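You operate a simulated robot arm through the tools that you are given. There is no shell and no other tool.

The job below is to be done with a simulated two-armed robot. You get a single attempt, and the scene is never put back.

Task
Fetch the sign marked "Filter B" from the top of the left motor table and set it on the cover of the left conveyor. Turn the outer red switch to off. Pick up the green tag with one hand, pass it to the other hand and put it on the ledge of the dust stand. Press the cyclone one plunger two times. Take the blue pad on the near lower shelf and put it away on the top of the left motor table. Take the white sign that says "Soya" from the far lower shelf and put it on the shelf of the cooker. Press the moisture test button two times. The order is free. Set down upright: sign, green tag, white sign.

It is judged by the outcome, as a careful person would: the job done as asked, and still so three seconds after it is handed in. It fails if anything else is knocked over, pushed out of place, dropped, spilled or broken. A push-on lid holds only when it is set on centred and level and pressed home; a screw cap is set on level and turned clockwise until tight.

Robot
Two 6-joint arms with two-finger grippers on one trunk, on a base that moves. Base frame: it is fixed to the floor where the robot stands at the start and does not move with it; the origin is under the middle of the robot, x ahead of it, y to its left, z up. Lengths are in cm, angles in rad, forces in N, time in s.
The left shoulder is at the start at [7, 14.8, 132.2], the right one opposite. With the tool pointing down near the work surface each hand reaches from about 26 to 54 cm from the robot's upright axis, wherever it stands, measured 20 degrees to its own side. Places, roughly: blue pad (5x4x4 cm) [-10, 300, 60]; cover of the left conveyor (24x72 cm) [190, 272, 36]; cyclone one plunger [-510, 760, 110]; green tag [-550, 925, 100]; ledge of the dust stand (13x80 cm) [-528, 766, 88]; moisture test button [430, 480, 90]; outer red switch [90, 90, 70]; shelf of the cooker (50x12 cm) [-466, 510, 80]; sign [150, 125, 75]; top of the left motor table [150, 140, 80]; white sign [-200, 350, 75]. Payload 2.69 kg a hand.
Tool frame (each hand has its own): the origin (TCP) lies between the finger pads and is the grasp point; the fingertips stand 2 cm ahead of it; z points along the fingers, y is the line along which they close. The gripper opens to 10 cm; its body begins 6.3 cm behind the TCP.
Orientation is that of the tool frame in the base frame, as [roll, pitch, yaw] about the fixed x, y, z axes, in that order (R = Rz(yaw) Ry(pitch) Rx(roll)). With the fingers straight down and closing along the base's y, the tool's x points along the base's -x, its y along +y and its z along -z.

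Tools
- The arms move only by the tool send_rows. It takes "left_rows", "right_rows" or both (then of equal length, played together; a hand with none holds still); each is a list that holds one entry, the list of rows, each a list of 6 numbers: the shift along the tool's x, y, z in m, then the turn, a rotation vector about the tool's x, y, z in rad. In form: [[[dx, dy, dz, ax, ay, az], ...]]. A call has 1 to 20 rows; each row is the pose to reach, as a shift and turn from the pose commanded when the call began, along the tool's axes at that moment. "left_claw" and "right_claw" are, for a hand that has rows, the opening in per cent of the stroke, from 0 (shut) to 100 (fully open), set as the call begins (left out, the last holds). A row lasts 0.2 s, in which the tool goes at most 5 cm and 0.15 rad; a call with a longer step from one row to the next is refused whole, and so is a gripper value outside its range. A pose out of reach is approached as far as the arm can. The call stops where the force on the tool passes 40 N (or 10 N more than at its start, if that is more) or the arm is blocked; 0.2 s more then pass. The fingers move at their own pace (about 4.5 cm/s each) and stop on an object; they squeeze with about 28 N. The grip force told is the motor's: it shows also when the fingers shut on nothing. Time passes only in rows, and 0.2 s behind the last, so rows that repeat a pose let the fingers close. The reply holds the time, the measured pose of the TCP, the force on the tool along the base axes, the opening and the grip force, in the units named above and with some noise, with the torque about the TCP (base axes, N m) and any sound that the robot's microphone picked up.
- Cameras (640 x 400 px; columns grow to the right, rows downward): "scene" is now at [12.12, 0.44, 153.78]; the picture's right is [0.17, -0.99, 0.00], its down [-0.67, -0.11, -0.74] and it looks along [0.73, 0.12, -0.68] (base axes); focal length 259 px, centre (320, 200). "left" rides on the left gripper at [7, 1.9, -9.9] in its tool frame; the picture's right is [-0.26, 0.97, 0.00], its down [-0.75, -0.20, -0.63] and it looks along [-0.61, -0.16, 0.78] (tool axes); focal length 230 px, centre (320, 200). "right" rides on the right gripper at [7, -1.9, -9.9] in its tool frame; the picture's right is [0.26, 0.97, 0.00], its down [-0.75, 0.20, -0.63] and it looks along [-0.61, 0.16, 0.78] (tool axes); focal length 230 px, centre (320, 200). There is no depth. A picture from a camera that has moved, and an enlarged one, comes with that camera's place and axes in the base frame and with its lens. The place of the scene camera against the robot may be out by one fixed shift of up to 1.8 cm in any direction.
- snapshot(camera): a new picture of that camera. It takes no simulated time.
- move_column(by): slides the trunk up (or, below 0, down) by that many cm; the arms and the scene camera ride with it, the base frame stays. It gives what a move gives, with no picture.
- steer(legs): drives the robot by 1 to 6 legs, each [ahead, turn to the left] in cm and rad, along the robot's own axes; the way and the turn of a leg run together, so that a leg with both is an arc; at most 150 cm and 3.142 rad a leg. The arms and the cameras ride along, it lands a little off, and it stops where it bumps. It gives what a move gives.
- head_to(pan, tilt): turns the head with the scene camera to pan (to the left, within 1.501 rad either way) and tilt (down, from -0.506 to 1.204), counted from straight ahead of the robot. It gives what a move gives.
- enlarge(camera, box): a new picture of the part [left, top, right, bottom] of that camera's present view, enlarged. It takes no simulated time.
- finish_job(): hands the job in; it is judged then, once.

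Places have to be worked out from the pictures, the camera data and where the tool is seen. Open the grippers and draw the arms clear of the work before you hand the job in, unless the task says otherwise.

The tools are called after "Request:" by a JSON object that holds its "method" and its "body". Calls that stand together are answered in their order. send_rows: Moves the arms, as the interface text tells. Its arguments: {"type":"object","properties":{"left_rows":{"type":"array","items":{"type":"array","items":{"type":"array","items":{"type":"number"}}}},"left_claw":{"type":"number"},"right_rows":{"type":"array","items":{"type":"array","items":{"type":"array","items":{"type":"number"}}}},"right_claw":{"type":"number"}},"required":[]} The other tools are called the same way: move_column (by) moves the trunk up or down; steer (legs) drives the base; head_to (pan, tilt) turns the head that bears the scene camera; snapshot (camera) takes a picture; enlarge (camera, box) takes an enlarged picture of a part of a camera's view; finish_job () hands the job in.

At the start:

```text
t: 0.0
left_tcp_pos: [49.18, 19.15, 94.89]
left_ee_rot: [3.14, -0.001, 3.141]
left_contact_force: [-0.7, 0.1, 0.4]
left_wrist_torque: [0.06, -0.02, -0.03]
left_grip_width: 10.01
left_grasp_force: 0.0
right_tcp_pos: [39.55, -19.99, 91.97]
right_ee_rot: [3.141, 0.0, 3.141]
right_contact_force: [0.5, -0.2, 0.5]
right_wrist_torque: [-0.01, -0.02, 0.0]
right_grip_width: 9.99
right_grasp_force: 0.1
trunk travel left (down, up): [-88.0, 6.0]
robot x, y, heading: [-0.3, -0.2, 0.001]
head pan, tilt (commanded): [0.168, 0.744]
```

scene: 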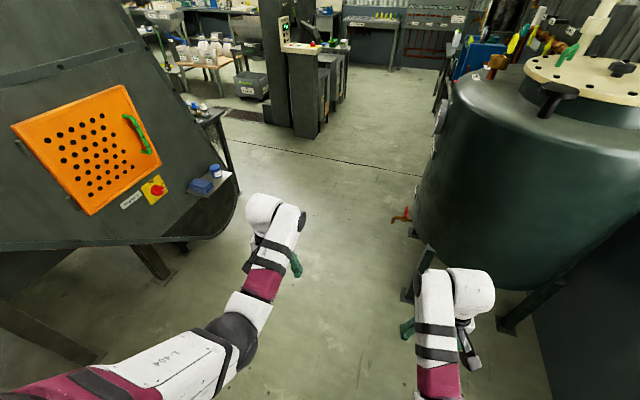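
right: 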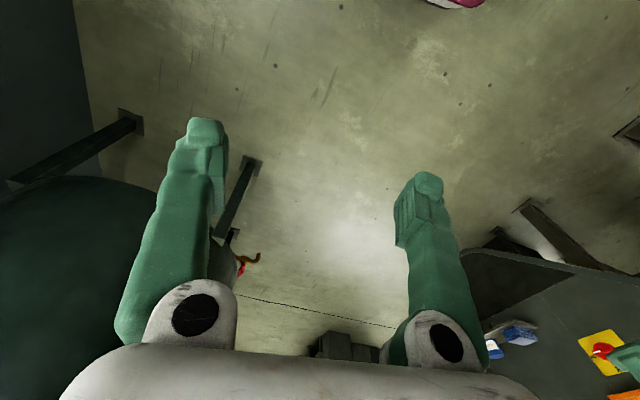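
left: 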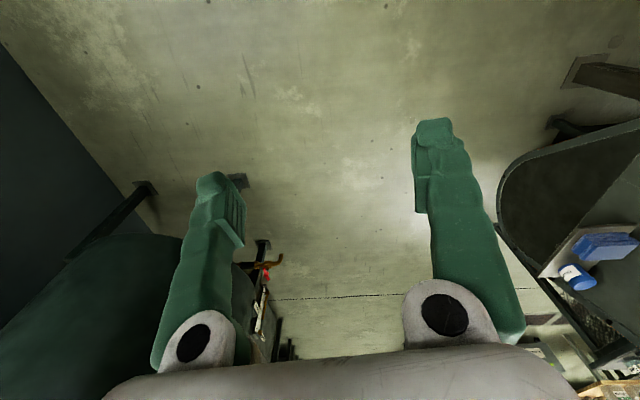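

I'll first look around with the head to get a picture of the surroundings before moving anything.

Request:
{"method": "head_to", "body": {"pan": 0.8, "tilt": 0.4}}

Request:
{"method": "snapshot", "body": {"camera": "scene"}}

```text
t: 1.0
left_tcp_pos: [49.07, 19.19, 94.89]
left_ee_rot: [-3.141, 0.0, -3.141]
left_contact_force: [0.1, -0.7, -0.1]
left_wrist_torque: [-0.03, 0.0, 0.02]
left_grip_width: 10.0
left_grasp_force: 0.0
right_tcp_pos: [39.43, -19.96, 92.02]
right_ee_rot: [-3.14, 0.0, -3.141]
right_contact_force: [0.4, -0.1, 0.1]
right_wrist_torque: [-0.01, 0.04, -0.02]
right_grip_width: 9.99
right_grasp_force: 0.0
trunk travel left (down, up): [-88.0, 6.0]
robot x, y, heading: [-0.05, -0.11, 0.001]
head pan, tilt (commanded): [0.799, 0.4]
```

```text
taken
camera scene: at [10.38, 5.68, 156.83], right [0.72, -0.7, 0.0], down [-0.27, -0.28, -0.92], along [0.64, 0.66, -0.39], focal length 259 px, centre (320, 200)
```

scene: 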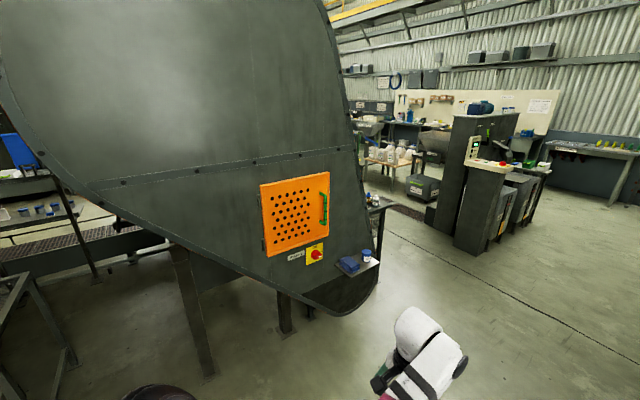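

The drum with an orange door and a red switch is ahead-left. I keep looking around to the left and right.

Request:
{"method": "head_to", "body": {"pan": 1.5, "tilt": 0.3}}

Request:
{"method": "snapshot", "body": {"camera": "scene"}}

Request:
{"method": "head_to", "body": {"pan": -0.8, "tilt": 0.3}}

Request:
{"method": "snapshot", "body": {"camera": "scene"}}

Request:
{"method": "head_to", "body": {"pan": 0.2, "tilt": 0.2}}

Request:
{"method": "snapshot", "body": {"camera": "scene"}}

```text
t: 2.1
left_tcp_pos: [49.08, 19.16, 94.8]
left_ee_rot: [-3.141, -0.001, -3.141]
left_contact_force: [-0.2, -1.0, 0.6]
left_wrist_torque: [-0.02, 0.0, 0.01]
left_grip_width: 9.98
left_grasp_force: 0.0
right_tcp_pos: [39.47, -19.98, 92.02]
right_ee_rot: [-3.141, 0.001, -3.141]
right_contact_force: [0.7, 0.5, -0.3]
right_wrist_torque: [-0.02, 0.03, -0.02]
right_grip_width: 10.01
right_grasp_force: 0.0
trunk travel left (down, up): [-88.0, 6.0]
robot x, y, heading: [-0.02, -0.48, -0.0]
head pan, tilt (commanded): [1.499, 0.3]
```

```text
taken
camera scene: at [4.59, 8.36, 157.76], right [1.0, -0.07, 0.0], down [-0.02, -0.29, -0.96], along [0.07, 0.95, -0.3], focal length 259 px, centre (320, 200)
```

scene: 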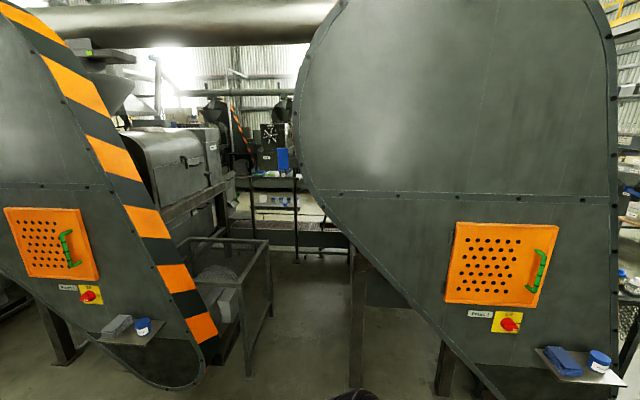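

```text
t: 4.2
left_tcp_pos: [49.11, 19.2, 94.92]
left_ee_rot: [-3.14, -0.001, 3.142]
left_contact_force: [-0.7, 0.0, 0.6]
left_wrist_torque: [0.01, 0.01, 0.01]
left_grip_width: 10.0
left_grasp_force: 0.1
right_tcp_pos: [39.51, -19.95, 92.03]
right_ee_rot: [-3.141, -0.001, -3.14]
right_contact_force: [0.0, -0.6, -0.2]
right_wrist_torque: [0.03, -0.03, 0.01]
right_grip_width: 9.98
right_grasp_force: 0.0
trunk travel left (down, up): [-88.0, 6.0]
robot x, y, heading: [0.19, -0.23, 0.007]
head pan, tilt (commanded): [-0.799, 0.3]
```

```text
taken
camera scene: at [10.43, -7.64, 157.76], right [-0.72, -0.7, 0.0], down [-0.21, 0.21, -0.96], along [0.67, -0.68, -0.3], focal length 259 px, centre (320, 200)
```

scene: 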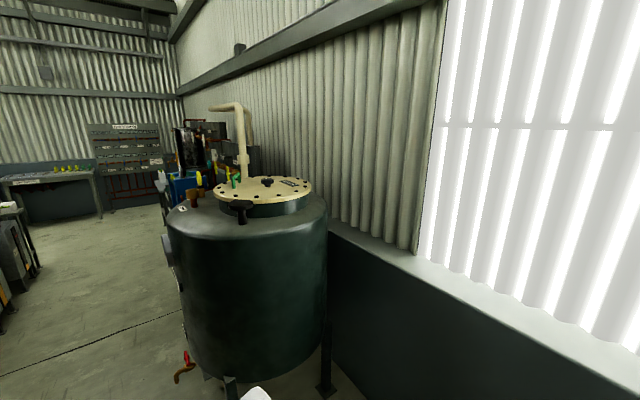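

```text
t: 5.5
left_tcp_pos: [49.14, 19.13, 94.9]
left_ee_rot: [-3.14, 0.0, -3.141]
left_contact_force: [0.2, 0.3, 0.5]
left_wrist_torque: [-0.03, 0.01, -0.05]
left_grip_width: 10.0
left_grasp_force: 0.2
right_tcp_pos: [39.5, -19.99, 91.91]
right_ee_rot: [3.14, 0.001, -3.141]
right_contact_force: [-0.1, 0.7, -0.7]
right_wrist_torque: [0.0, -0.03, 0.0]
right_grip_width: 9.98
right_grasp_force: 0.0
trunk travel left (down, up): [-88.0, 6.0]
robot x, y, heading: [-0.11, -0.11, 0.003]
head pan, tilt (commanded): [0.201, 0.201]
```

```text
taken
camera scene: at [13.05, 0.9, 158.69], right [0.2, -0.98, 0.0], down [-0.2, -0.04, -0.98], along [0.96, 0.19, -0.2], focal length 259 px, centre (320, 200)
```

scene: 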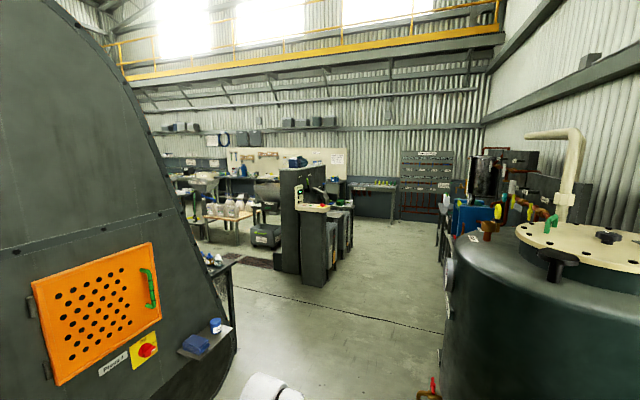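

The outer red switch sits on the press with a yellow plate at about [95, 95, 70]. I turn the head to it and zoom in to read its current state.

Request:
{"method": "head_to", "body": {"pan": 0.7, "tilt": 0.6}}

Request:
{"method": "snapshot", "body": {"camera": "scene"}}

Request:
{"method": "enlarge", "body": {"camera": "scene", "box": [220, 140, 420, 265]}}

```text
t: 6.4
left_tcp_pos: [49.09, 19.21, 94.97]
left_ee_rot: [3.141, 0.0, 3.142]
left_contact_force: [-0.1, 0.5, -0.5]
left_wrist_torque: [-0.02, -0.02, -0.03]
left_grip_width: 10.02
left_grasp_force: 0.0
right_tcp_pos: [39.42, -19.99, 91.98]
right_ee_rot: [-3.141, 0.001, -3.141]
right_contact_force: [0.4, -0.5, 0.5]
right_wrist_torque: [0.01, 0.02, 0.03]
right_grip_width: 9.99
right_grasp_force: 0.0
trunk travel left (down, up): [-88.0, 6.0]
robot x, y, heading: [0.51, -0.09, 0.002]
head pan, tilt (commanded): [0.7, 0.6]
```

```text
taken
camera scene: at [10.68, 4.73, 155.02], right [0.64, -0.77, 0.0], down [-0.43, -0.36, -0.83], along [0.63, 0.53, -0.56], focal length 259 px, centre (320, 200)
```

scene: 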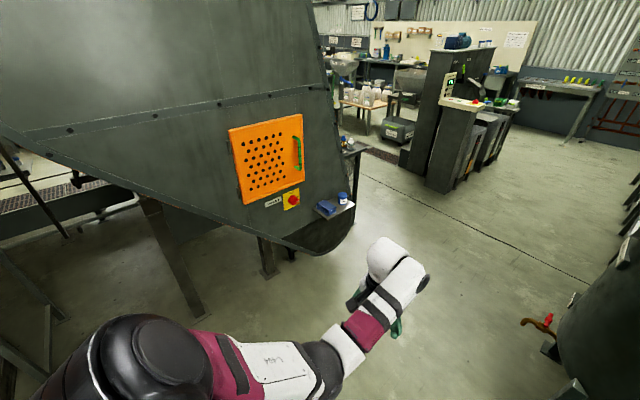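

```text
3.20 times, centred on (320, 202) of scene
camera zoom: at [10.68, 4.73, 155.02], right [0.64, -0.77, 0.0], down [-0.43, -0.36, -0.83], along [0.63, 0.53, -0.56], focal length 828 px, centre (320, 192)
```

zoom: 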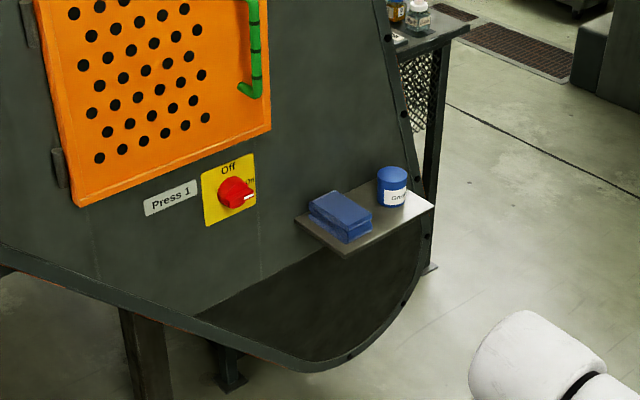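

The switch on "Press 1" points right to "On", with "Off" at the top, so it needs a quarter turn counter-clockwise. I drive ahead and turn left to face the press, staying well back for now.

Request:
{"method": "steer", "body": {"legs": [[65, 0], [0, 1.5708]]}}

Request:
{"method": "head_to", "body": {"pan": -0.2, "tilt": 0.7}}

Request:
{"method": "snapshot", "body": {"camera": "scene"}}

```text
t: 13.8
left_tcp_pos: [46.4, 49.38, 94.96]
left_ee_rot: [-3.141, 0.001, -1.587]
left_contact_force: [-0.6, -0.8, 0.2]
left_wrist_torque: [0.01, -0.02, -0.02]
left_grip_width: 9.99
left_grasp_force: 0.1
right_tcp_pos: [85.46, 39.04, 92.05]
right_ee_rot: [-3.142, -0.001, -1.587]
right_contact_force: [0.4, -0.6, -0.6]
right_wrist_torque: [-0.04, 0.03, -0.02]
right_grip_width: 10.0
right_grasp_force: 0.1
trunk travel left (down, up): [-88.0, 6.0]
robot x, y, heading: [64.58, -0.19, 1.554]
head pan, tilt (commanded): [0.7, 0.6]
```

```text
t: 15.0
left_tcp_pos: [46.34, 49.28, 94.99]
left_ee_rot: [3.141, 0.0, -1.585]
left_contact_force: [-0.1, -0.5, 0.4]
left_wrist_torque: [0.01, -0.02, 0.01]
left_grip_width: 10.02
left_grasp_force: 0.1
right_tcp_pos: [85.43, 39.17, 91.87]
right_ee_rot: [-3.141, 0.001, -1.587]
right_contact_force: [-0.7, -0.6, -0.4]
right_wrist_torque: [-0.02, -0.01, -0.03]
right_grip_width: 9.96
right_grasp_force: 0.0
trunk travel left (down, up): [-88.0, 6.0]
robot x, y, heading: [64.93, -0.24, 1.555]
head pan, tilt (commanded): [-0.201, 0.7]
```

```text
taken
camera scene: at [65.56, 12.33, 154.15], right [0.98, -0.21, 0.0], down [-0.14, -0.63, -0.76], along [0.16, 0.75, -0.64], focal length 259 px, centre (320, 200)
```

scene: 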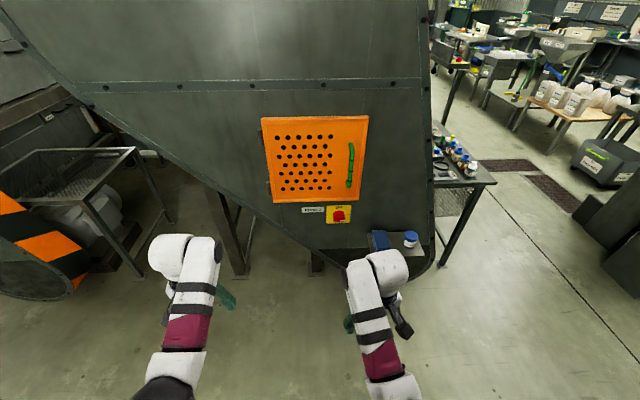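

Triangulating the two views puts the switch at about [91, 91, 76], with the press face tilted about 0.15 rad. Here in free space I tuck the left hand back and pitch the right tool to point forward, to see how the arm manages it.

Request:
{"method": "send_rows", "body": {"left_rows": [[[0.03, 0, 0, 0, 0, 0], [0.06, 0, 0, 0, 0, 0], [0.09, 0, 0, 0, 0, 0], [0.12, 0, 0, 0, 0, 0], [0.14, 0, 0, 0, 0, 0], [0.14, 0, 0, 0, 0, 0], [0.14, 0, 0, 0, 0, 0], [0.14, 0, 0, 0, 0, 0], [0.14, 0, 0, 0, 0, 0], [0.14, 0, 0, 0, 0, 0], [0.14, 0, 0, 0, 0, 0], [0.14, 0, 0, 0, 0, 0]]], "right_rows": [[[0, 0, 0, 0, -0.14, 0], [0, 0, 0, 0, -0.28, 0], [0, 0, 0, 0, -0.42, 0], [0, 0, 0, 0, -0.56, 0], [0, 0, 0, 0, -0.7, 0], [0, 0, 0, 0, -0.84, 0], [0, 0, 0, 0, -0.98, 0], [0, 0, 0, 0, -1.12, 0], [0, 0, 0, 0, -1.26, 0], [0, 0, 0, 0, -1.4, 0], [0, 0, 0, 0, -1.5, 0], [0, 0, 0, 0, -1.5708, 0]]]}}

Request:
{"method": "snapshot", "body": {"camera": "scene"}}

Request:
{"method": "snapshot", "body": {"camera": "right"}}

```text
t: 16.1
left_tcp_pos: [43.77, 37.73, 93.15]
left_ee_rot: [3.068, 0.021, -1.576]
left_contact_force: [0.1, 0.4, -0.5]
left_wrist_torque: [0.02, 0.0, 0.04]
left_grip_width: 10.02
left_grasp_force: 0.1
left hand out of reach, approached as far as the arm can: row 2, 3, 4, 5
right_tcp_pos: [90.94, 39.41, 92.71]
right_ee_rot: [-2.946, 0.574, -1.457]
right_contact_force: [0.4, -0.1, 1.0]
right_wrist_torque: [0.02, -0.01, -0.01]
right_grip_width: 10.0
right_grasp_force: 0.1
trunk travel left (down, up): [-88.0, 6.0]
robot x, y, heading: [64.63, -0.33, 1.55]
head pan, tilt (commanded): [-0.201, 0.7]
stopped in row 5 (right hand): the arm was blocked; the commanded pose is now the measured one
```

```text
taken
camera scene: at [65.47, 11.96, 154.19], right [0.98, -0.21, 0.0], down [-0.14, -0.63, -0.77], along [0.16, 0.75, -0.64], focal length 259 px, centre (320, 200)
```

scene: 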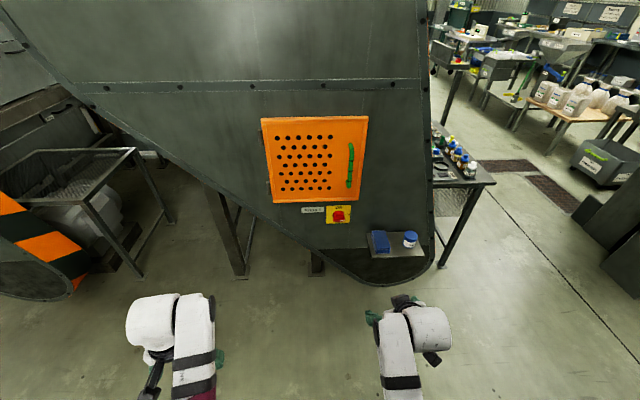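

```text
taken
camera right: at [92.14, 28.12, 97.36], right [-0.93, -0.22, -0.3], down [-0.35, 0.28, 0.89], along [-0.12, 0.93, -0.34], focal length 230 px, centre (320, 200)
```

right: 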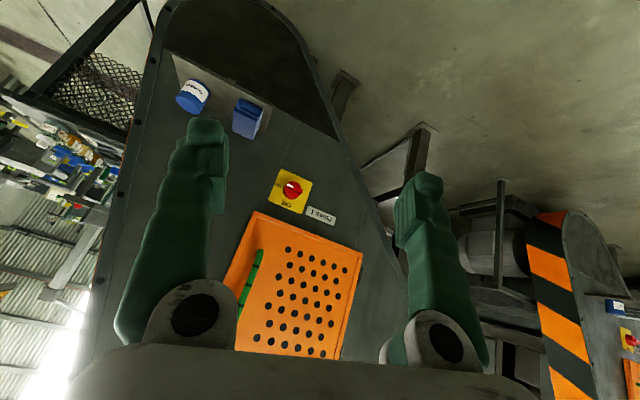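

The right wrist folded too close to its shoulder to pitch up there. I move the right hand forward and down first, then finish turning it to point forward.

Request:
{"method": "send_rows", "body": {"right_rows": [[[-0.0127, 0.0162, 0.0355, 0, 0, 0], [-0.0253, 0.0325, 0.071, 0, 0, 0], [-0.038, 0.0487, 0.1064, 0, 0, 0], [-0.0506, 0.0649, 0.1419, 0, 0, 0], [-0.0506, 0.0649, 0.1419, -0.007, -0.123, 0.0204], [-0.0506, 0.0649, 0.1419, -0.0142, -0.2458, 0.0409], [-0.0506, 0.0649, 0.1419, -0.0213, -0.3686, 0.0613], [-0.0506, 0.0649, 0.1419, -0.0284, -0.4915, 0.0818], [-0.0506, 0.0649, 0.1419, -0.0354, -0.6144, 0.1022], [-0.0506, 0.0649, 0.1419, -0.0425, -0.7373, 0.1226], [-0.0506, 0.0649, 0.1419, -0.0496, -0.86, 0.1431], [-0.0506, 0.0649, 0.1419, -0.0567, -0.983, 0.1635]]]}}

Request:
{"method": "snapshot", "body": {"camera": "scene"}}

```text
t: 18.7
left_tcp_pos: [43.67, 37.89, 93.06]
left_ee_rot: [3.067, 0.018, -1.576]
left_contact_force: [1.2, 0.0, 0.1]
left_wrist_torque: [0.01, -0.03, 0.0]
left_grip_width: 9.97
left_grasp_force: 0.1
right_tcp_pos: [81.45, 53.25, 86.45]
right_ee_rot: [-2.588, 1.546, -1.139]
right_contact_force: [0.3, -0.6, 0.1]
right_wrist_torque: [0.01, 0.0, -0.01]
right_grip_width: 10.0
right_grasp_force: 0.2
right hand out of reach, approached as far as the arm can: row 8, 9, 10, 11, 12
trunk travel left (down, up): [-88.0, 6.0]
robot x, y, heading: [64.55, -0.33, 1.556]
head pan, tilt (commanded): [-0.201, 0.7]
```

```text
taken
camera scene: at [65.41, 12.16, 154.17], right [0.98, -0.21, 0.0], down [-0.14, -0.63, -0.77], along [0.16, 0.75, -0.64], focal length 259 px, centre (320, 200)
```

scene: 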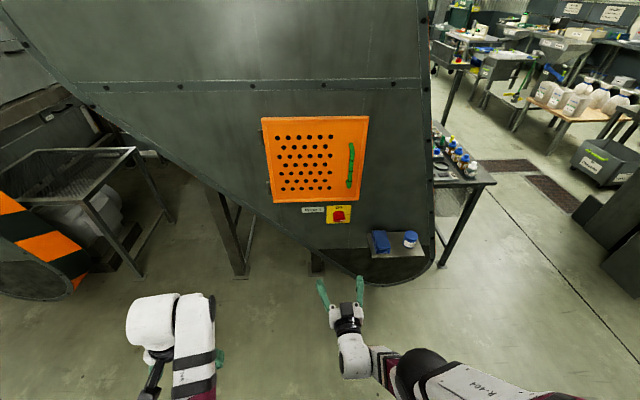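

The right tool now points forward nearly level. I extend it 8 cm to see whether it has comfortable reach.

Request:
{"method": "send_rows", "body": {"right_rows": [[[0, 0, 0.03, 0, 0, 0], [0, 0, 0.06, 0, 0, 0], [0, 0, 0.09, 0, 0, 0], [0.02, 0, 0.1, 0, -0.02, 0]]]}}

```text
t: 19.7
left_tcp_pos: [43.78, 38.14, 93.06]
left_ee_rot: [3.069, 0.014, -1.577]
left_contact_force: [0.2, 0.4, -0.5]
left_wrist_torque: [0.01, 0.02, 0.01]
left_grip_width: 10.0
left_grasp_force: 0.0
right_tcp_pos: [83.37, 57.9, 89.06]
right_ee_rot: [-2.538, 1.549, -1.089]
right_contact_force: [-0.2, -0.4, -0.5]
right_wrist_torque: [0.01, -0.01, -0.01]
right_grip_width: 10.02
right_grasp_force: 0.1
right hand out of reach, approached as far as the arm can: row 1, 2, 3, 4
trunk travel left (down, up): [-88.0, 6.0]
robot x, y, heading: [64.71, -0.29, 1.557]
head pan, tilt (commanded): [-0.201, 0.7]
```

The arm is at full stretch because the shoulder is high, so I lower the trunk 30 cm before the approach.

Request:
{"method": "move_column", "body": {"by": -30}}

Request:
{"method": "steer", "body": {"legs": [[31, 0], [0, -0.138]]}}

Request:
{"method": "snapshot", "body": {"camera": "scene"}}

Request:
{"method": "snapshot", "body": {"camera": "right"}}

```text
t: 22.7
left_tcp_pos: [43.78, 38.06, 63.08]
left_ee_rot: [3.07, 0.017, -1.577]
left_contact_force: [-0.2, -0.2, 0.0]
left_wrist_torque: [-0.01, -0.01, 0.02]
left_grip_width: 10.03
left_grasp_force: 0.1
right_tcp_pos: [83.42, 57.85, 59.12]
right_ee_rot: [-2.525, 1.55, -1.076]
right_contact_force: [0.5, 0.5, -0.5]
right_wrist_torque: [-0.03, 0.02, 0.0]
right_grip_width: 10.04
right_grasp_force: 0.0
trunk travel left (down, up): [-58.0, 36.0]
robot x, y, heading: [64.78, 0.04, 1.552]
head pan, tilt (commanded): [-0.201, 0.7]
```

```text
t: 25.4
left_tcp_pos: [49.71, 71.96, 63.05]
left_ee_rot: [3.068, 0.02, -1.711]
left_contact_force: [0.4, -0.4, 0.0]
left_wrist_torque: [0.02, 0.05, -0.01]
left_grip_width: 10.01
left_grasp_force: 0.0
right_tcp_pos: [91.6, 86.28, 59.17]
right_ee_rot: [-2.537, 1.549, -1.225]
right_contact_force: [-0.5, -0.8, -0.5]
right_wrist_torque: [0.0, -0.02, -0.02]
right_grip_width: 9.97
right_grasp_force: 0.2
trunk travel left (down, up): [-58.0, 36.0]
robot x, y, heading: [65.13, 31.18, 1.419]
head pan, tilt (commanded): [-0.201, 0.7]
```

```text
taken
camera scene: at [67.88, 43.32, 124.15], right [0.94, -0.35, 0.0], down [-0.22, -0.6, -0.76], along [0.26, 0.72, -0.64], focal length 259 px, centre (320, 200)
```

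scene: 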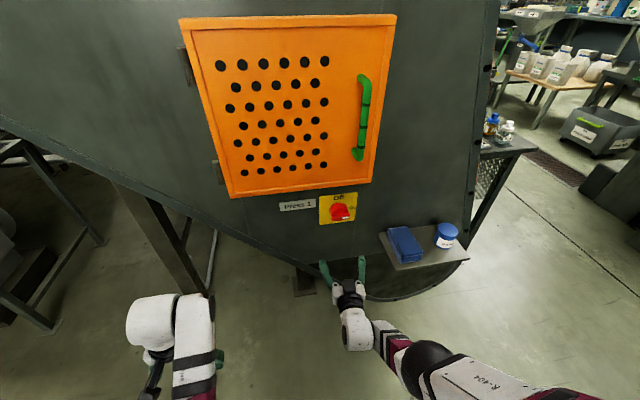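

```text
taken
camera right: at [90.91, 76.05, 52.28], right [-0.93, 0.24, -0.27], down [-0.36, -0.54, 0.76], along [0.04, 0.8, 0.59], focal length 230 px, centre (320, 200)
```

right: 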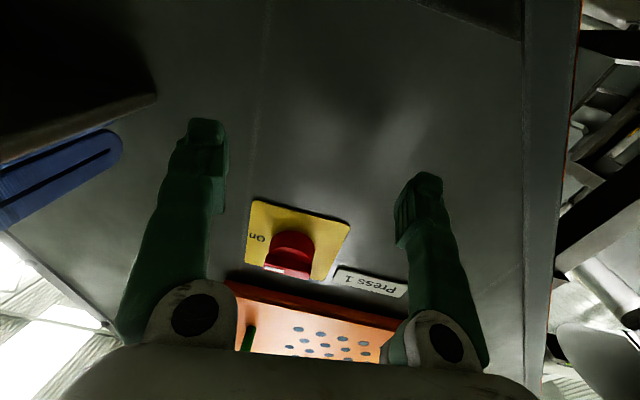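

The right fingertips are now just short of the press face and below the switch. I pull the hand back, then raise it level with the switch at z about 76 and square it to the face.

Request:
{"method": "send_rows", "body": {"right_rows": [[[0, 0.0025, -0.037, 0, 0, 0], [0.001, 0.005, -0.074, 0, 0, 0], [-0.035, 0.005, -0.075, -0.02, -0.004, 0], [-0.07, 0.004, -0.075, -0.045, -0.008, 0], [-0.105, 0.004, -0.076, -0.07, -0.012, 0], [-0.14, 0.003, -0.077, -0.095, -0.016, 0], [-0.167, 0.003, -0.077, -0.106, -0.018, 0]]]}}

Request:
{"method": "snapshot", "body": {"camera": "scene"}}

Request:
{"method": "snapshot", "body": {"camera": "right"}}

```text
t: 27.0
left_tcp_pos: [49.63, 71.95, 63.04]
left_ee_rot: [3.07, 0.017, -1.71]
left_contact_force: [0.3, 0.1, 0.2]
left_wrist_torque: [0.03, -0.01, -0.03]
left_grip_width: 9.98
left_grasp_force: 0.1
right_tcp_pos: [89.21, 79.15, 76.04]
right_ee_rot: [-1.662, 1.558, -0.244]
right_contact_force: [0.4, -0.5, 0.3]
right_wrist_torque: [0.01, -0.02, 0.01]
right_grip_width: 9.98
right_grasp_force: 0.0
right hand out of reach, approached as far as the arm can: row 2, 3, 4, 5
trunk travel left (down, up): [-58.0, 36.0]
robot x, y, heading: [65.67, 31.16, 1.415]
head pan, tilt (commanded): [-0.201, 0.7]
```

```text
taken
camera scene: at [67.74, 43.35, 124.15], right [0.94, -0.35, 0.0], down [-0.22, -0.6, -0.76], along [0.26, 0.72, -0.64], focal length 259 px, centre (320, 200)
```

scene: 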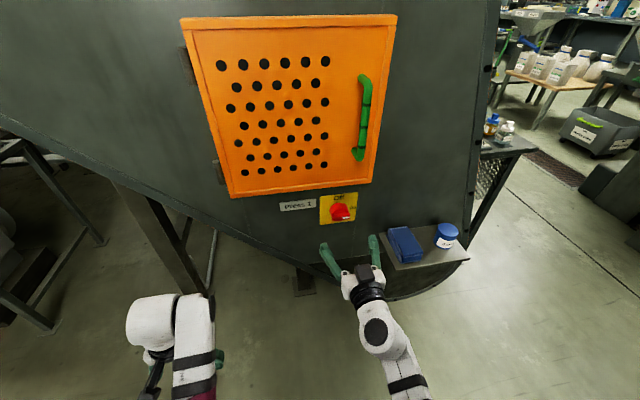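

```text
taken
camera right: at [89.55, 69.11, 69.06], right [-0.95, 0.15, -0.27], down [-0.3, -0.59, 0.75], along [-0.05, 0.79, 0.61], focal length 230 px, centre (320, 200)
```

right: 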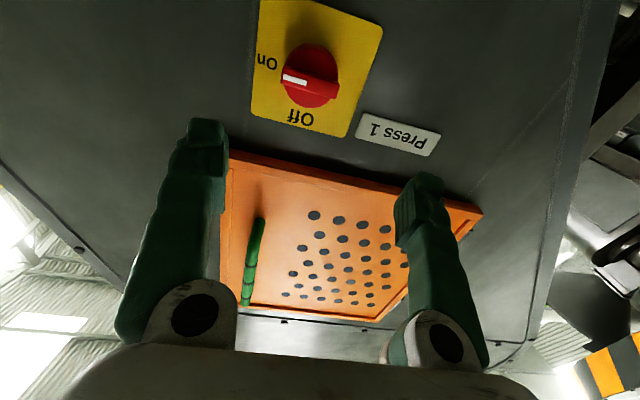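

The gripper camera gives a clear view; triangulating its two pictures puts the knob at about [92.9, 93.7, 73.8]. I enlarge it to see the knob's shape.

Request:
{"method": "enlarge", "body": {"camera": "right", "box": [220, 0, 460, 150]}}

Request:
{"method": "enlarge", "body": {"camera": "scene", "box": [260, 170, 420, 270]}}

```text
2.67 times, centred on (340, 75) of right
camera zoom: at [89.55, 69.11, 69.06], right [-0.95, 0.15, -0.27], down [-0.3, -0.59, 0.75], along [-0.05, 0.79, 0.61], focal length 614 px, centre (267, 533)
```

zoom: 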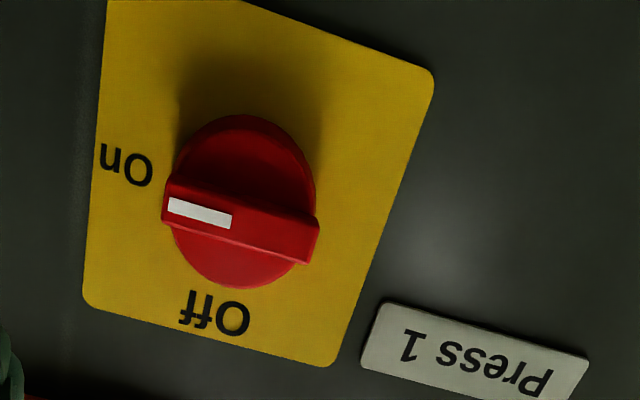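

```text
4.00 times, centred on (340, 220) of scene
camera zoom: at [67.74, 43.35, 124.15], right [0.94, -0.35, 0.0], down [-0.22, -0.6, -0.76], along [0.26, 0.72, -0.64], focal length 1035 px, centre (240, 120)
```

zoom: 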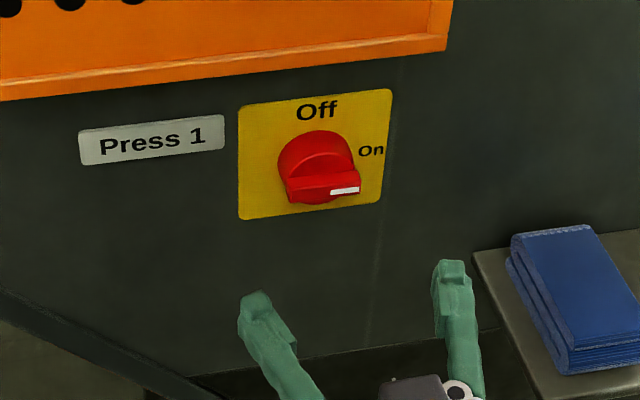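

The knob is a disc with a horizontal bar pointing to "On", its centre near [92.7, 92.5, 74]. I roll the right tool a quarter turn so the fingers close vertically, and line it up with the bar.

Request:
{"method": "send_rows", "body": {"right_rows": [[[0.004, -0.003, 0, 0, 0, 0.14], [0.008, -0.006, 0, 0, 0, 0.28], [0.012, -0.009, 0, 0, 0, 0.42], [0.016, -0.012, 0, 0, 0, 0.56], [0.019, -0.014, 0, 0, 0, 0.7], [0.019, -0.014, 0, 0, 0, 0.84], [0.019, -0.014, 0, 0, 0, 0.98], [0.019, -0.014, 0, 0, 0, 1.12], [0.019, -0.014, 0, 0, 0, 1.26], [0.019, -0.014, 0, 0, 0, 1.4], [0.019, -0.014, 0, 0, 0, 1.5], [0.019, -0.014, 0, 0, 0, 1.5708]]], "right_claw": 70}}

Request:
{"method": "snapshot", "body": {"camera": "scene"}}

Request:
{"method": "snapshot", "body": {"camera": "right"}}

```text
t: 29.6
left_tcp_pos: [49.8, 71.85, 63.17]
left_ee_rot: [3.065, 0.018, -1.712]
left_contact_force: [-0.4, -0.1, -0.1]
left_wrist_torque: [-0.02, 0.03, 0.01]
left_grip_width: 10.0
left_grasp_force: 0.0
right_tcp_pos: [92.03, 78.79, 73.73]
right_ee_rot: [1.571, 0.07, 2.996]
right_contact_force: [0.1, -0.6, -0.7]
right_wrist_torque: [0.02, 0.0, 0.01]
right_grip_width: 7.01
right_grasp_force: 0.1
right hand out of reach, approached as far as the arm can: row 5, 6, 7, 8, 9, 10, 11
trunk travel left (down, up): [-58.0, 36.0]
robot x, y, heading: [65.27, 30.93, 1.419]
head pan, tilt (commanded): [-0.201, 0.7]
```

```text
taken
camera scene: at [67.94, 43.33, 124.15], right [0.94, -0.35, 0.0], down [-0.22, -0.6, -0.76], along [0.26, 0.72, -0.64], focal length 259 px, centre (320, 200)
```

scene: 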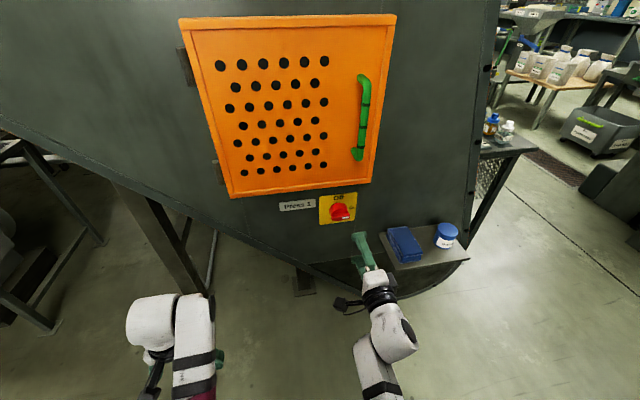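

```text
taken
camera right: at [83.86, 69.95, 71.44], right [-0.32, 0.05, 0.95], down [0.64, -0.73, 0.25], along [0.7, 0.68, 0.2], focal length 230 px, centre (320, 200)
```

right: 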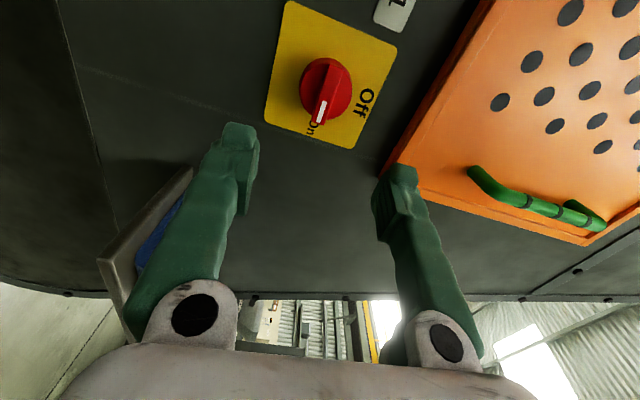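

The hand is rolled with fingers vertical, about 1.3 cm too far right. I hold briefly to let it settle before correcting.

Request:
{"method": "send_rows", "body": {"right_rows": [[[0, 0, 0, 0, 0, 0], [0, 0, 0, 0, 0, 0]]], "right_claw": 70}}

```text
t: 30.2
left_tcp_pos: [49.69, 71.89, 63.07]
left_ee_rot: [3.068, 0.018, -1.712]
left_contact_force: [0.2, 0.1, -0.3]
left_wrist_torque: [-0.02, -0.02, -0.01]
left_grip_width: 9.99
left_grasp_force: 0.0
right_tcp_pos: [92.03, 78.68, 73.79]
right_ee_rot: [1.572, 0.073, 2.995]
right_contact_force: [-0.3, 0.5, -0.2]
right_wrist_torque: [0.01, -0.01, -0.03]
right_grip_width: 7.02
right_grasp_force: 0.1
trunk travel left (down, up): [-58.0, 36.0]
robot x, y, heading: [65.17, 31.44, 1.419]
head pan, tilt (commanded): [-0.201, 0.7]
```

Triangulating again gives the bar front at about [92.8, 93.3, 74.2]. I advance about 9 cm while shifting slightly left and up, then check.

Request:
{"method": "send_rows", "body": {"right_rows": [[[0.0045, 0.0017, 0.031, 0, 0, 0], [0.009, 0.0034, 0.062, 0, 0, 0], [0.0133, 0.0051, 0.0927, 0, 0, 0], [0.0133, 0.0051, 0.0927, 0, 0, 0]]], "right_claw": 60}}

Request:
{"method": "snapshot", "body": {"camera": "right"}}

Request:
{"method": "enlarge", "body": {"camera": "scene", "box": [280, 170, 440, 270]}}

```text
t: 31.2
left_tcp_pos: [49.65, 71.94, 63.12]
left_ee_rot: [3.068, 0.017, -1.713]
left_contact_force: [0.3, -0.4, 0.7]
left_wrist_torque: [0.06, 0.0, 0.0]
left_grip_width: 10.0
left_grasp_force: 0.0
right_tcp_pos: [91.82, 84.55, 73.19]
right_ee_rot: [1.538, 0.036, 3.027]
right_contact_force: [-0.5, 0.1, -0.2]
right_wrist_torque: [-0.04, -0.04, -0.04]
right_grip_width: 6.01
right_grasp_force: 0.0
right hand out of reach, approached as far as the arm can: row 2, 3
trunk travel left (down, up): [-58.0, 36.0]
robot x, y, heading: [65.15, 31.46, 1.418]
head pan, tilt (commanded): [-0.201, 0.7]
```

```text
taken
camera right: at [83.82, 75.55, 70.72], right [-0.29, 0.0, 0.96], down [0.67, -0.72, 0.21], along [0.69, 0.7, 0.21], focal length 230 px, centre (320, 200)
```

right: 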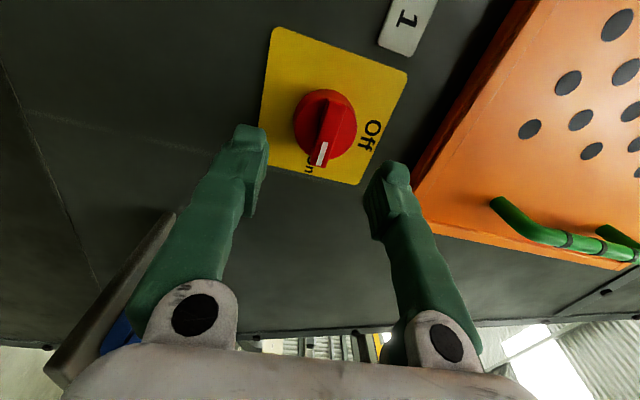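

```text
4.00 times, centred on (360, 220) of scene
camera zoom: at [67.83, 43.28, 124.16], right [0.94, -0.35, 0.0], down [-0.22, -0.6, -0.77], along [0.26, 0.72, -0.64], focal length 1035 px, centre (160, 120)
```

zoom: 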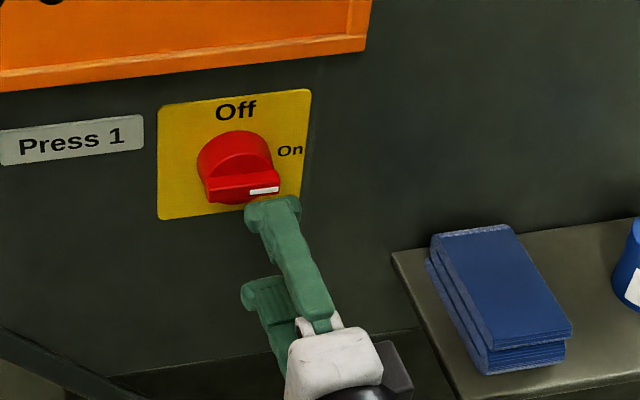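

The arm runs out of reach there, so I pull the hand back 6 cm and drive the base 9 cm closer along the same line.

Request:
{"method": "send_rows", "body": {"right_rows": [[[0, 0, -0.03, 0, 0, 0], [0, 0, -0.06, 0, 0, 0], [0, 0, -0.07, 0, 0, 0]]], "right_claw": 60}}

Request:
{"method": "steer", "body": {"legs": [[9, 0]]}}

Request:
{"method": "snapshot", "body": {"camera": "right"}}

Request:
{"method": "enlarge", "body": {"camera": "scene", "box": [220, 150, 540, 350]}}

```text
t: 32.0
left_tcp_pos: [49.77, 71.96, 63.04]
left_ee_rot: [3.068, 0.018, -1.712]
left_contact_force: [0.4, 0.0, -0.1]
left_wrist_torque: [0.0, 0.06, 0.01]
left_grip_width: 9.98
left_grasp_force: 0.0
right_tcp_pos: [92.04, 81.4, 74.78]
right_ee_rot: [1.561, 0.109, 2.993]
right_contact_force: [-0.4, 0.6, -0.9]
right_wrist_torque: [0.01, 0.03, -0.01]
right_grip_width: 6.01
right_grasp_force: 0.0
right hand out of reach, approached as far as the arm can: row 1
trunk travel left (down, up): [-58.0, 36.0]
robot x, y, heading: [64.94, 31.4, 1.422]
head pan, tilt (commanded): [-0.201, 0.7]
```

```text
t: 33.1
left_tcp_pos: [51.06, 80.83, 63.13]
left_ee_rot: [3.07, 0.016, -1.712]
left_contact_force: [-0.1, 0.6, 0.6]
left_wrist_torque: [-0.01, -0.03, -0.01]
left_grip_width: 9.99
left_grasp_force: 0.1
right_tcp_pos: [93.53, 90.09, 74.3]
right_ee_rot: [1.57, 0.107, 2.99]
right_contact_force: [0.5, -0.1, -0.2]
right_wrist_torque: [0.04, 0.01, 0.03]
right_grip_width: 6.0
right_grasp_force: 0.2
trunk travel left (down, up): [-58.0, 36.0]
robot x, y, heading: [66.53, 40.79, 1.42]
head pan, tilt (commanded): [-0.201, 0.7]
```

```text
taken
camera right: at [85.34, 81.36, 71.64], right [-0.36, 0.05, 0.93], down [0.62, -0.73, 0.28], along [0.7, 0.68, 0.23], focal length 230 px, centre (320, 200)
```

right: 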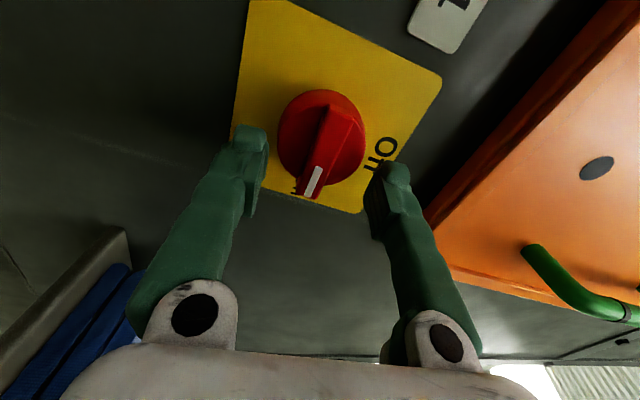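

```text
2.00 times, centred on (380, 250) of scene
camera zoom: at [69.23, 52.32, 124.14], right [0.94, -0.35, 0.0], down [-0.22, -0.6, -0.76], along [0.26, 0.72, -0.64], focal length 517 px, centre (200, 100)
```

zoom: 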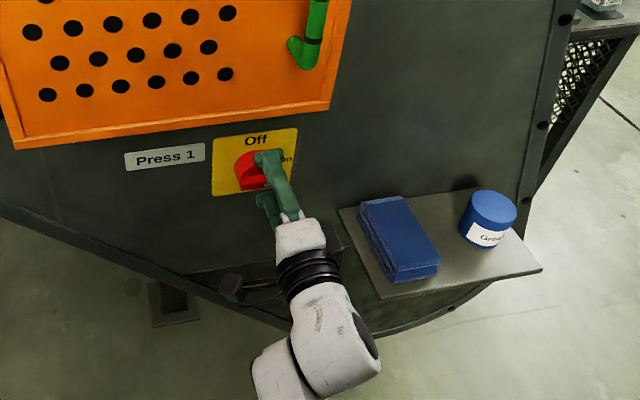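

The fingers straddle the bar but sit about 1 cm too far right. I shift left, straighten the roll, and advance about 2.2 cm onto the bar.

Request:
{"method": "send_rows", "body": {"right_rows": [[[0.006, 0, 0, 0, 0, 0.05], [0.012, 0, 0, 0, 0, 0.1], [0.012, 0, 0.01, 0, 0, 0.1], [0.012, 0, 0.0224, 0, 0, 0.1], [0.012, 0, 0.0224, 0, 0, 0.1]]], "right_claw": 60}}

Request:
{"method": "snapshot", "body": {"camera": "right"}}

Request:
{"method": "enlarge", "body": {"camera": "scene", "box": [280, 160, 440, 260]}}

```text
t: 34.3
left_tcp_pos: [51.08, 80.8, 63.09]
left_ee_rot: [3.067, 0.017, -1.711]
left_contact_force: [-0.2, 0.6, -0.3]
left_wrist_torque: [0.04, 0.02, -0.04]
left_grip_width: 9.99
left_grasp_force: 0.1
right_tcp_pos: [94.23, 91.76, 73.54]
right_ee_rot: [1.582, 0.065, 2.992]
right_contact_force: [0.5, -1.7, 1.1]
right_wrist_torque: [0.07, 0.07, 0.03]
right_grip_width: 6.09
right_grasp_force: 0.5
right hand out of reach, approached as far as the arm can: row 4
trunk travel left (down, up): [-58.0, 36.0]
robot x, y, heading: [66.31, 40.32, 1.422]
head pan, tilt (commanded): [-0.201, 0.7]
```

```text
taken
camera right: at [85.95, 82.97, 71.24], right [-0.31, 0.06, 0.95], down [0.63, -0.73, 0.25], along [0.71, 0.68, 0.19], focal length 230 px, centre (320, 200)
```

right: 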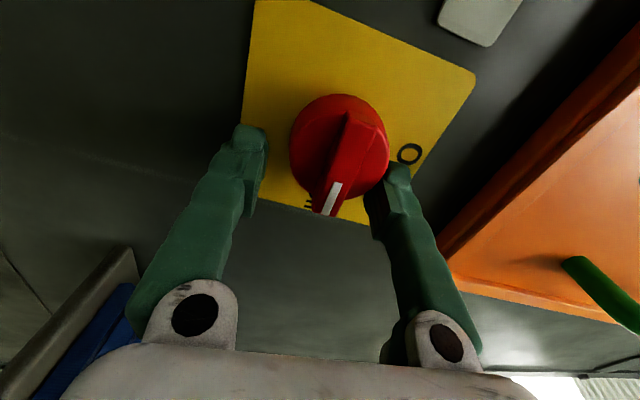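

```text
4.00 times, centred on (360, 210) of scene
camera zoom: at [69.22, 52.19, 124.16], right [0.94, -0.35, 0.0], down [-0.22, -0.6, -0.77], along [0.26, 0.72, -0.64], focal length 1035 px, centre (160, 160)
```

zoom: 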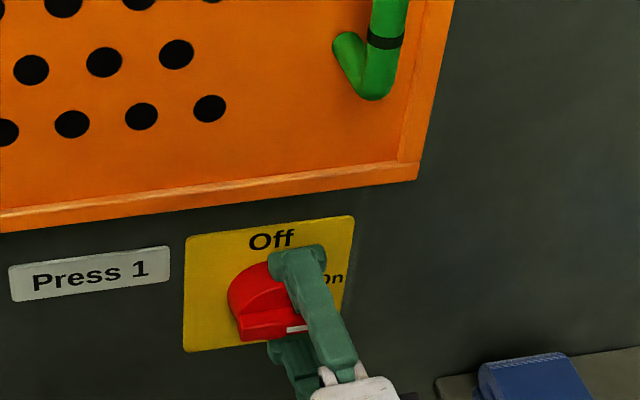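

The arm drifted right instead of left, so some joint is near its limit. I look at the whole arm's posture before going on.

Request:
{"method": "head_to", "body": {"pan": -0.5, "tilt": 1.0}}

Request:
{"method": "snapshot", "body": {"camera": "scene"}}

```text
t: 35.1
left_tcp_pos: [51.11, 80.92, 63.07]
left_ee_rot: [3.066, 0.017, -1.712]
left_contact_force: [0.9, 0.1, 0.1]
left_wrist_torque: [-0.02, 0.0, -0.01]
left_grip_width: 10.0
left_grasp_force: 0.1
right_tcp_pos: [94.09, 91.94, 73.8]
right_ee_rot: [1.575, 0.065, 2.993]
right_contact_force: [0.5, 0.4, -1.0]
right_wrist_torque: [0.01, -0.02, 0.03]
right_grip_width: 6.0
right_grasp_force: 0.1
trunk travel left (down, up): [-58.0, 36.0]
robot x, y, heading: [66.44, 40.23, 1.42]
head pan, tilt (commanded): [-0.499, 1.0]
```

```text
taken
camera scene: at [70.5, 49.83, 121.82], right [0.8, -0.61, 0.0], down [-0.51, -0.67, -0.54], along [0.33, 0.43, -0.84], focal length 259 px, centre (320, 200)
```

scene: 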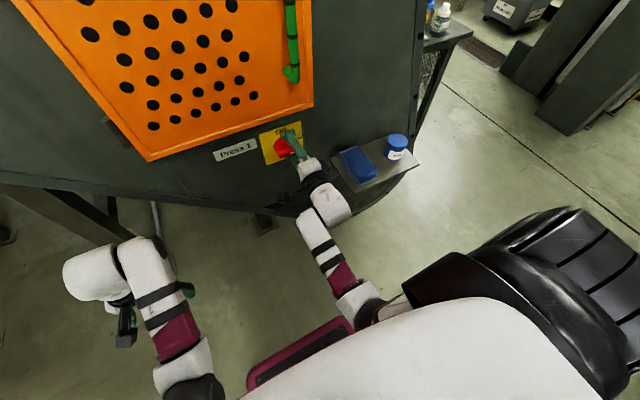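

The hand straddles the bar's right half and just needs about 1 cm left and forward. I use a tiny base move for that (small left turn and 0.8 cm ahead).

Request:
{"method": "steer", "body": {"legs": [[0.8, 0.022]]}}

Request:
{"method": "snapshot", "body": {"camera": "right"}}

Request:
{"method": "enlarge", "body": {"camera": "scene", "box": [220, 90, 380, 190]}}

```text
t: 35.9
left_tcp_pos: [50.55, 80.95, 63.41]
left_ee_rot: [3.06, 0.027, -1.69]
left_contact_force: [0.3, 0.1, 1.0]
left_wrist_torque: [0.0, 0.07, -0.01]
left_grip_width: 10.01
left_grasp_force: 0.0
right_tcp_pos: [93.61, 92.76, 73.9]
right_ee_rot: [1.572, 0.061, 3.013]
right_contact_force: [19.8, -33.6, 3.7]
right_wrist_torque: [-0.01, 0.02, -0.71]
right_grip_width: 6.0
right_grasp_force: 0.1
trunk travel left (down, up): [-58.0, 36.0]
robot x, y, heading: [67.01, 40.96, 1.432]
head pan, tilt (commanded): [-0.499, 1.0]
```

```text
taken
camera right: at [85.43, 83.83, 71.55], right [-0.31, 0.04, 0.95], down [0.65, -0.72, 0.25], along [0.69, 0.69, 0.2], focal length 230 px, centre (320, 200)
```

right: 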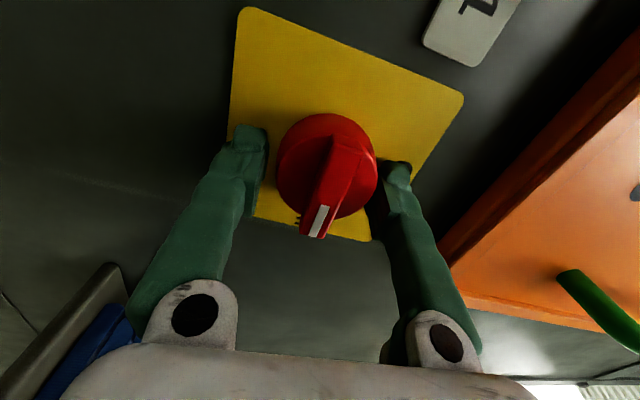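

```text
4.00 times, centred on (300, 140) of scene
camera zoom: at [70.93, 49.9, 121.87], right [0.8, -0.6, -0.01], down [-0.5, -0.67, -0.54], along [0.32, 0.44, -0.84], focal length 1035 px, centre (400, 440)
```

zoom: 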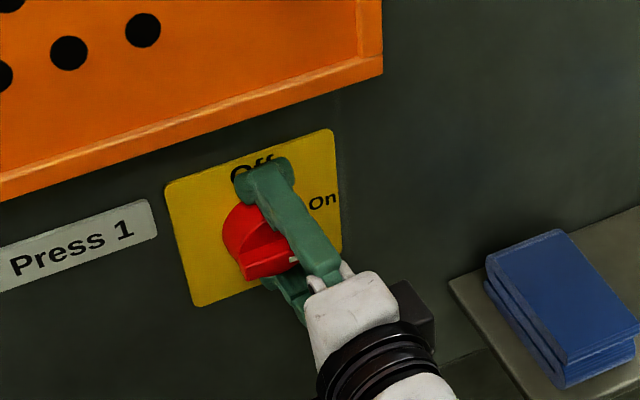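

The fingertips now touch the plate (34 N) and the bar is centred between them. I back off slightly and close the fingers on the bar.

Request:
{"method": "send_rows", "body": {"right_rows": [[[0, 0, -0.004, 0, 0, 0], [0, 0, -0.008, 0, 0, 0], [0, 0, -0.008, 0, 0, 0]]], "right_claw": 60}}

Request:
{"method": "send_rows", "body": {"right_rows": [[[0, 0, 0, 0, 0, 0], [0, 0, 0, 0, 0, 0], [0, 0, 0, 0, 0, 0], [0, 0, 0, 0, 0, 0], [0, 0, 0, 0, 0, 0]]], "right_claw": 0}}

Request:
{"method": "snapshot", "body": {"camera": "right"}}

```text
t: 36.7
left_tcp_pos: [50.36, 81.2, 63.09]
left_ee_rot: [3.065, 0.019, -1.694]
left_contact_force: [0.6, 0.3, 0.0]
left_wrist_torque: [-0.01, 0.03, 0.01]
left_grip_width: 9.98
left_grasp_force: 0.0
right_tcp_pos: [93.13, 92.32, 73.67]
right_ee_rot: [1.58, 0.063, 3.01]
right_contact_force: [-0.7, 0.3, 0.1]
right_wrist_torque: [0.01, -0.02, 0.03]
right_grip_width: 6.05
right_grasp_force: 0.2
trunk travel left (down, up): [-58.0, 36.0]
robot x, y, heading: [66.53, 41.26, 1.431]
head pan, tilt (commanded): [-0.499, 1.0]
```

```text
t: 37.9
left_tcp_pos: [50.35, 81.24, 63.0]
left_ee_rot: [3.067, 0.019, -1.692]
left_contact_force: [-0.2, -0.5, -0.5]
left_wrist_torque: [0.03, 0.02, -0.02]
left_grip_width: 9.98
left_grasp_force: 0.1
right_tcp_pos: [93.24, 92.31, 74.02]
right_ee_rot: [1.571, 0.066, 3.014]
right_contact_force: [6.8, 11.1, 22.2]
right_wrist_torque: [0.21, 0.09, -0.1]
right_grip_width: 5.15
right_grasp_force: 45.0
trunk travel left (down, up): [-58.0, 36.0]
robot x, y, heading: [66.66, 40.84, 1.431]
head pan, tilt (commanded): [-0.499, 1.0]
```

```text
taken
camera right: at [85.09, 83.43, 71.61], right [-0.32, 0.04, 0.95], down [0.65, -0.72, 0.25], along [0.69, 0.69, 0.2], focal length 230 px, centre (320, 200)
```

right: 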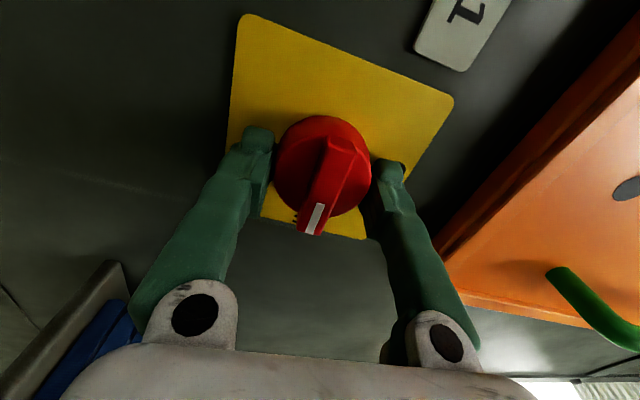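

The fingers closed on the disc (5.15 cm) rather than the bar. I open, back off 1.2 cm and close again to take the bar itself.

Request:
{"method": "send_rows", "body": {"right_rows": [[[0, 0, 0, 0, 0, 0], [0, 0, 0, 0, 0, 0], [0, 0, -0.006, 0, 0, 0], [0, 0, -0.012, 0, 0, 0], [0, 0, -0.012, 0, 0, 0]]], "right_claw": 60}}

Request:
{"method": "send_rows", "body": {"right_rows": [[[0, 0, 0, 0, 0, 0], [0, 0, 0, 0, 0, 0], [0, 0, 0, 0, 0, 0], [0, 0, 0, 0, 0, 0], [0, 0, 0, 0, 0, 0]]], "right_claw": 0}}

Request:
{"method": "snapshot", "body": {"camera": "right"}}

```text
t: 39.1
left_tcp_pos: [50.32, 81.26, 63.02]
left_ee_rot: [3.066, 0.02, -1.692]
left_contact_force: [-0.4, 0.1, -0.5]
left_wrist_torque: [-0.02, -0.04, 0.03]
left_grip_width: 9.99
left_grasp_force: 0.1
right_tcp_pos: [93.11, 91.16, 73.6]
right_ee_rot: [1.58, 0.065, 3.011]
right_contact_force: [-0.1, 0.2, 1.3]
right_wrist_torque: [-0.02, 0.01, 0.01]
right_grip_width: 6.01
right_grasp_force: 0.0
trunk travel left (down, up): [-58.0, 36.0]
robot x, y, heading: [66.45, 40.74, 1.425]
head pan, tilt (commanded): [-0.499, 1.0]
```

```text
t: 40.3
left_tcp_pos: [50.29, 81.24, 63.11]
left_ee_rot: [3.067, 0.02, -1.692]
left_contact_force: [-0.5, -0.1, -0.7]
left_wrist_torque: [0.02, -0.01, -0.02]
left_grip_width: 10.01
left_grasp_force: 0.0
right_tcp_pos: [93.05, 91.15, 74.05]
right_ee_rot: [1.57, 0.068, 3.012]
right_contact_force: [6.0, 12.6, 21.7]
right_wrist_torque: [0.34, 0.1, 0.03]
right_grip_width: 4.96
right_grasp_force: 44.9
trunk travel left (down, up): [-58.0, 36.0]
robot x, y, heading: [66.9, 41.23, 1.427]
head pan, tilt (commanded): [-0.499, 1.0]
```

```text
taken
camera right: at [84.93, 82.27, 71.61], right [-0.32, 0.04, 0.95], down [0.65, -0.72, 0.25], along [0.69, 0.69, 0.2], focal length 230 px, centre (320, 200)
```

right: 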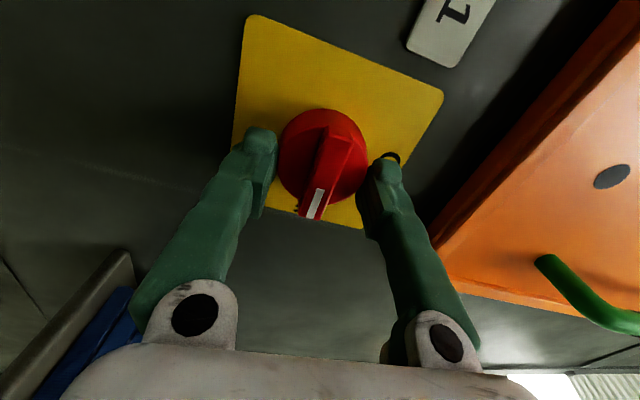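

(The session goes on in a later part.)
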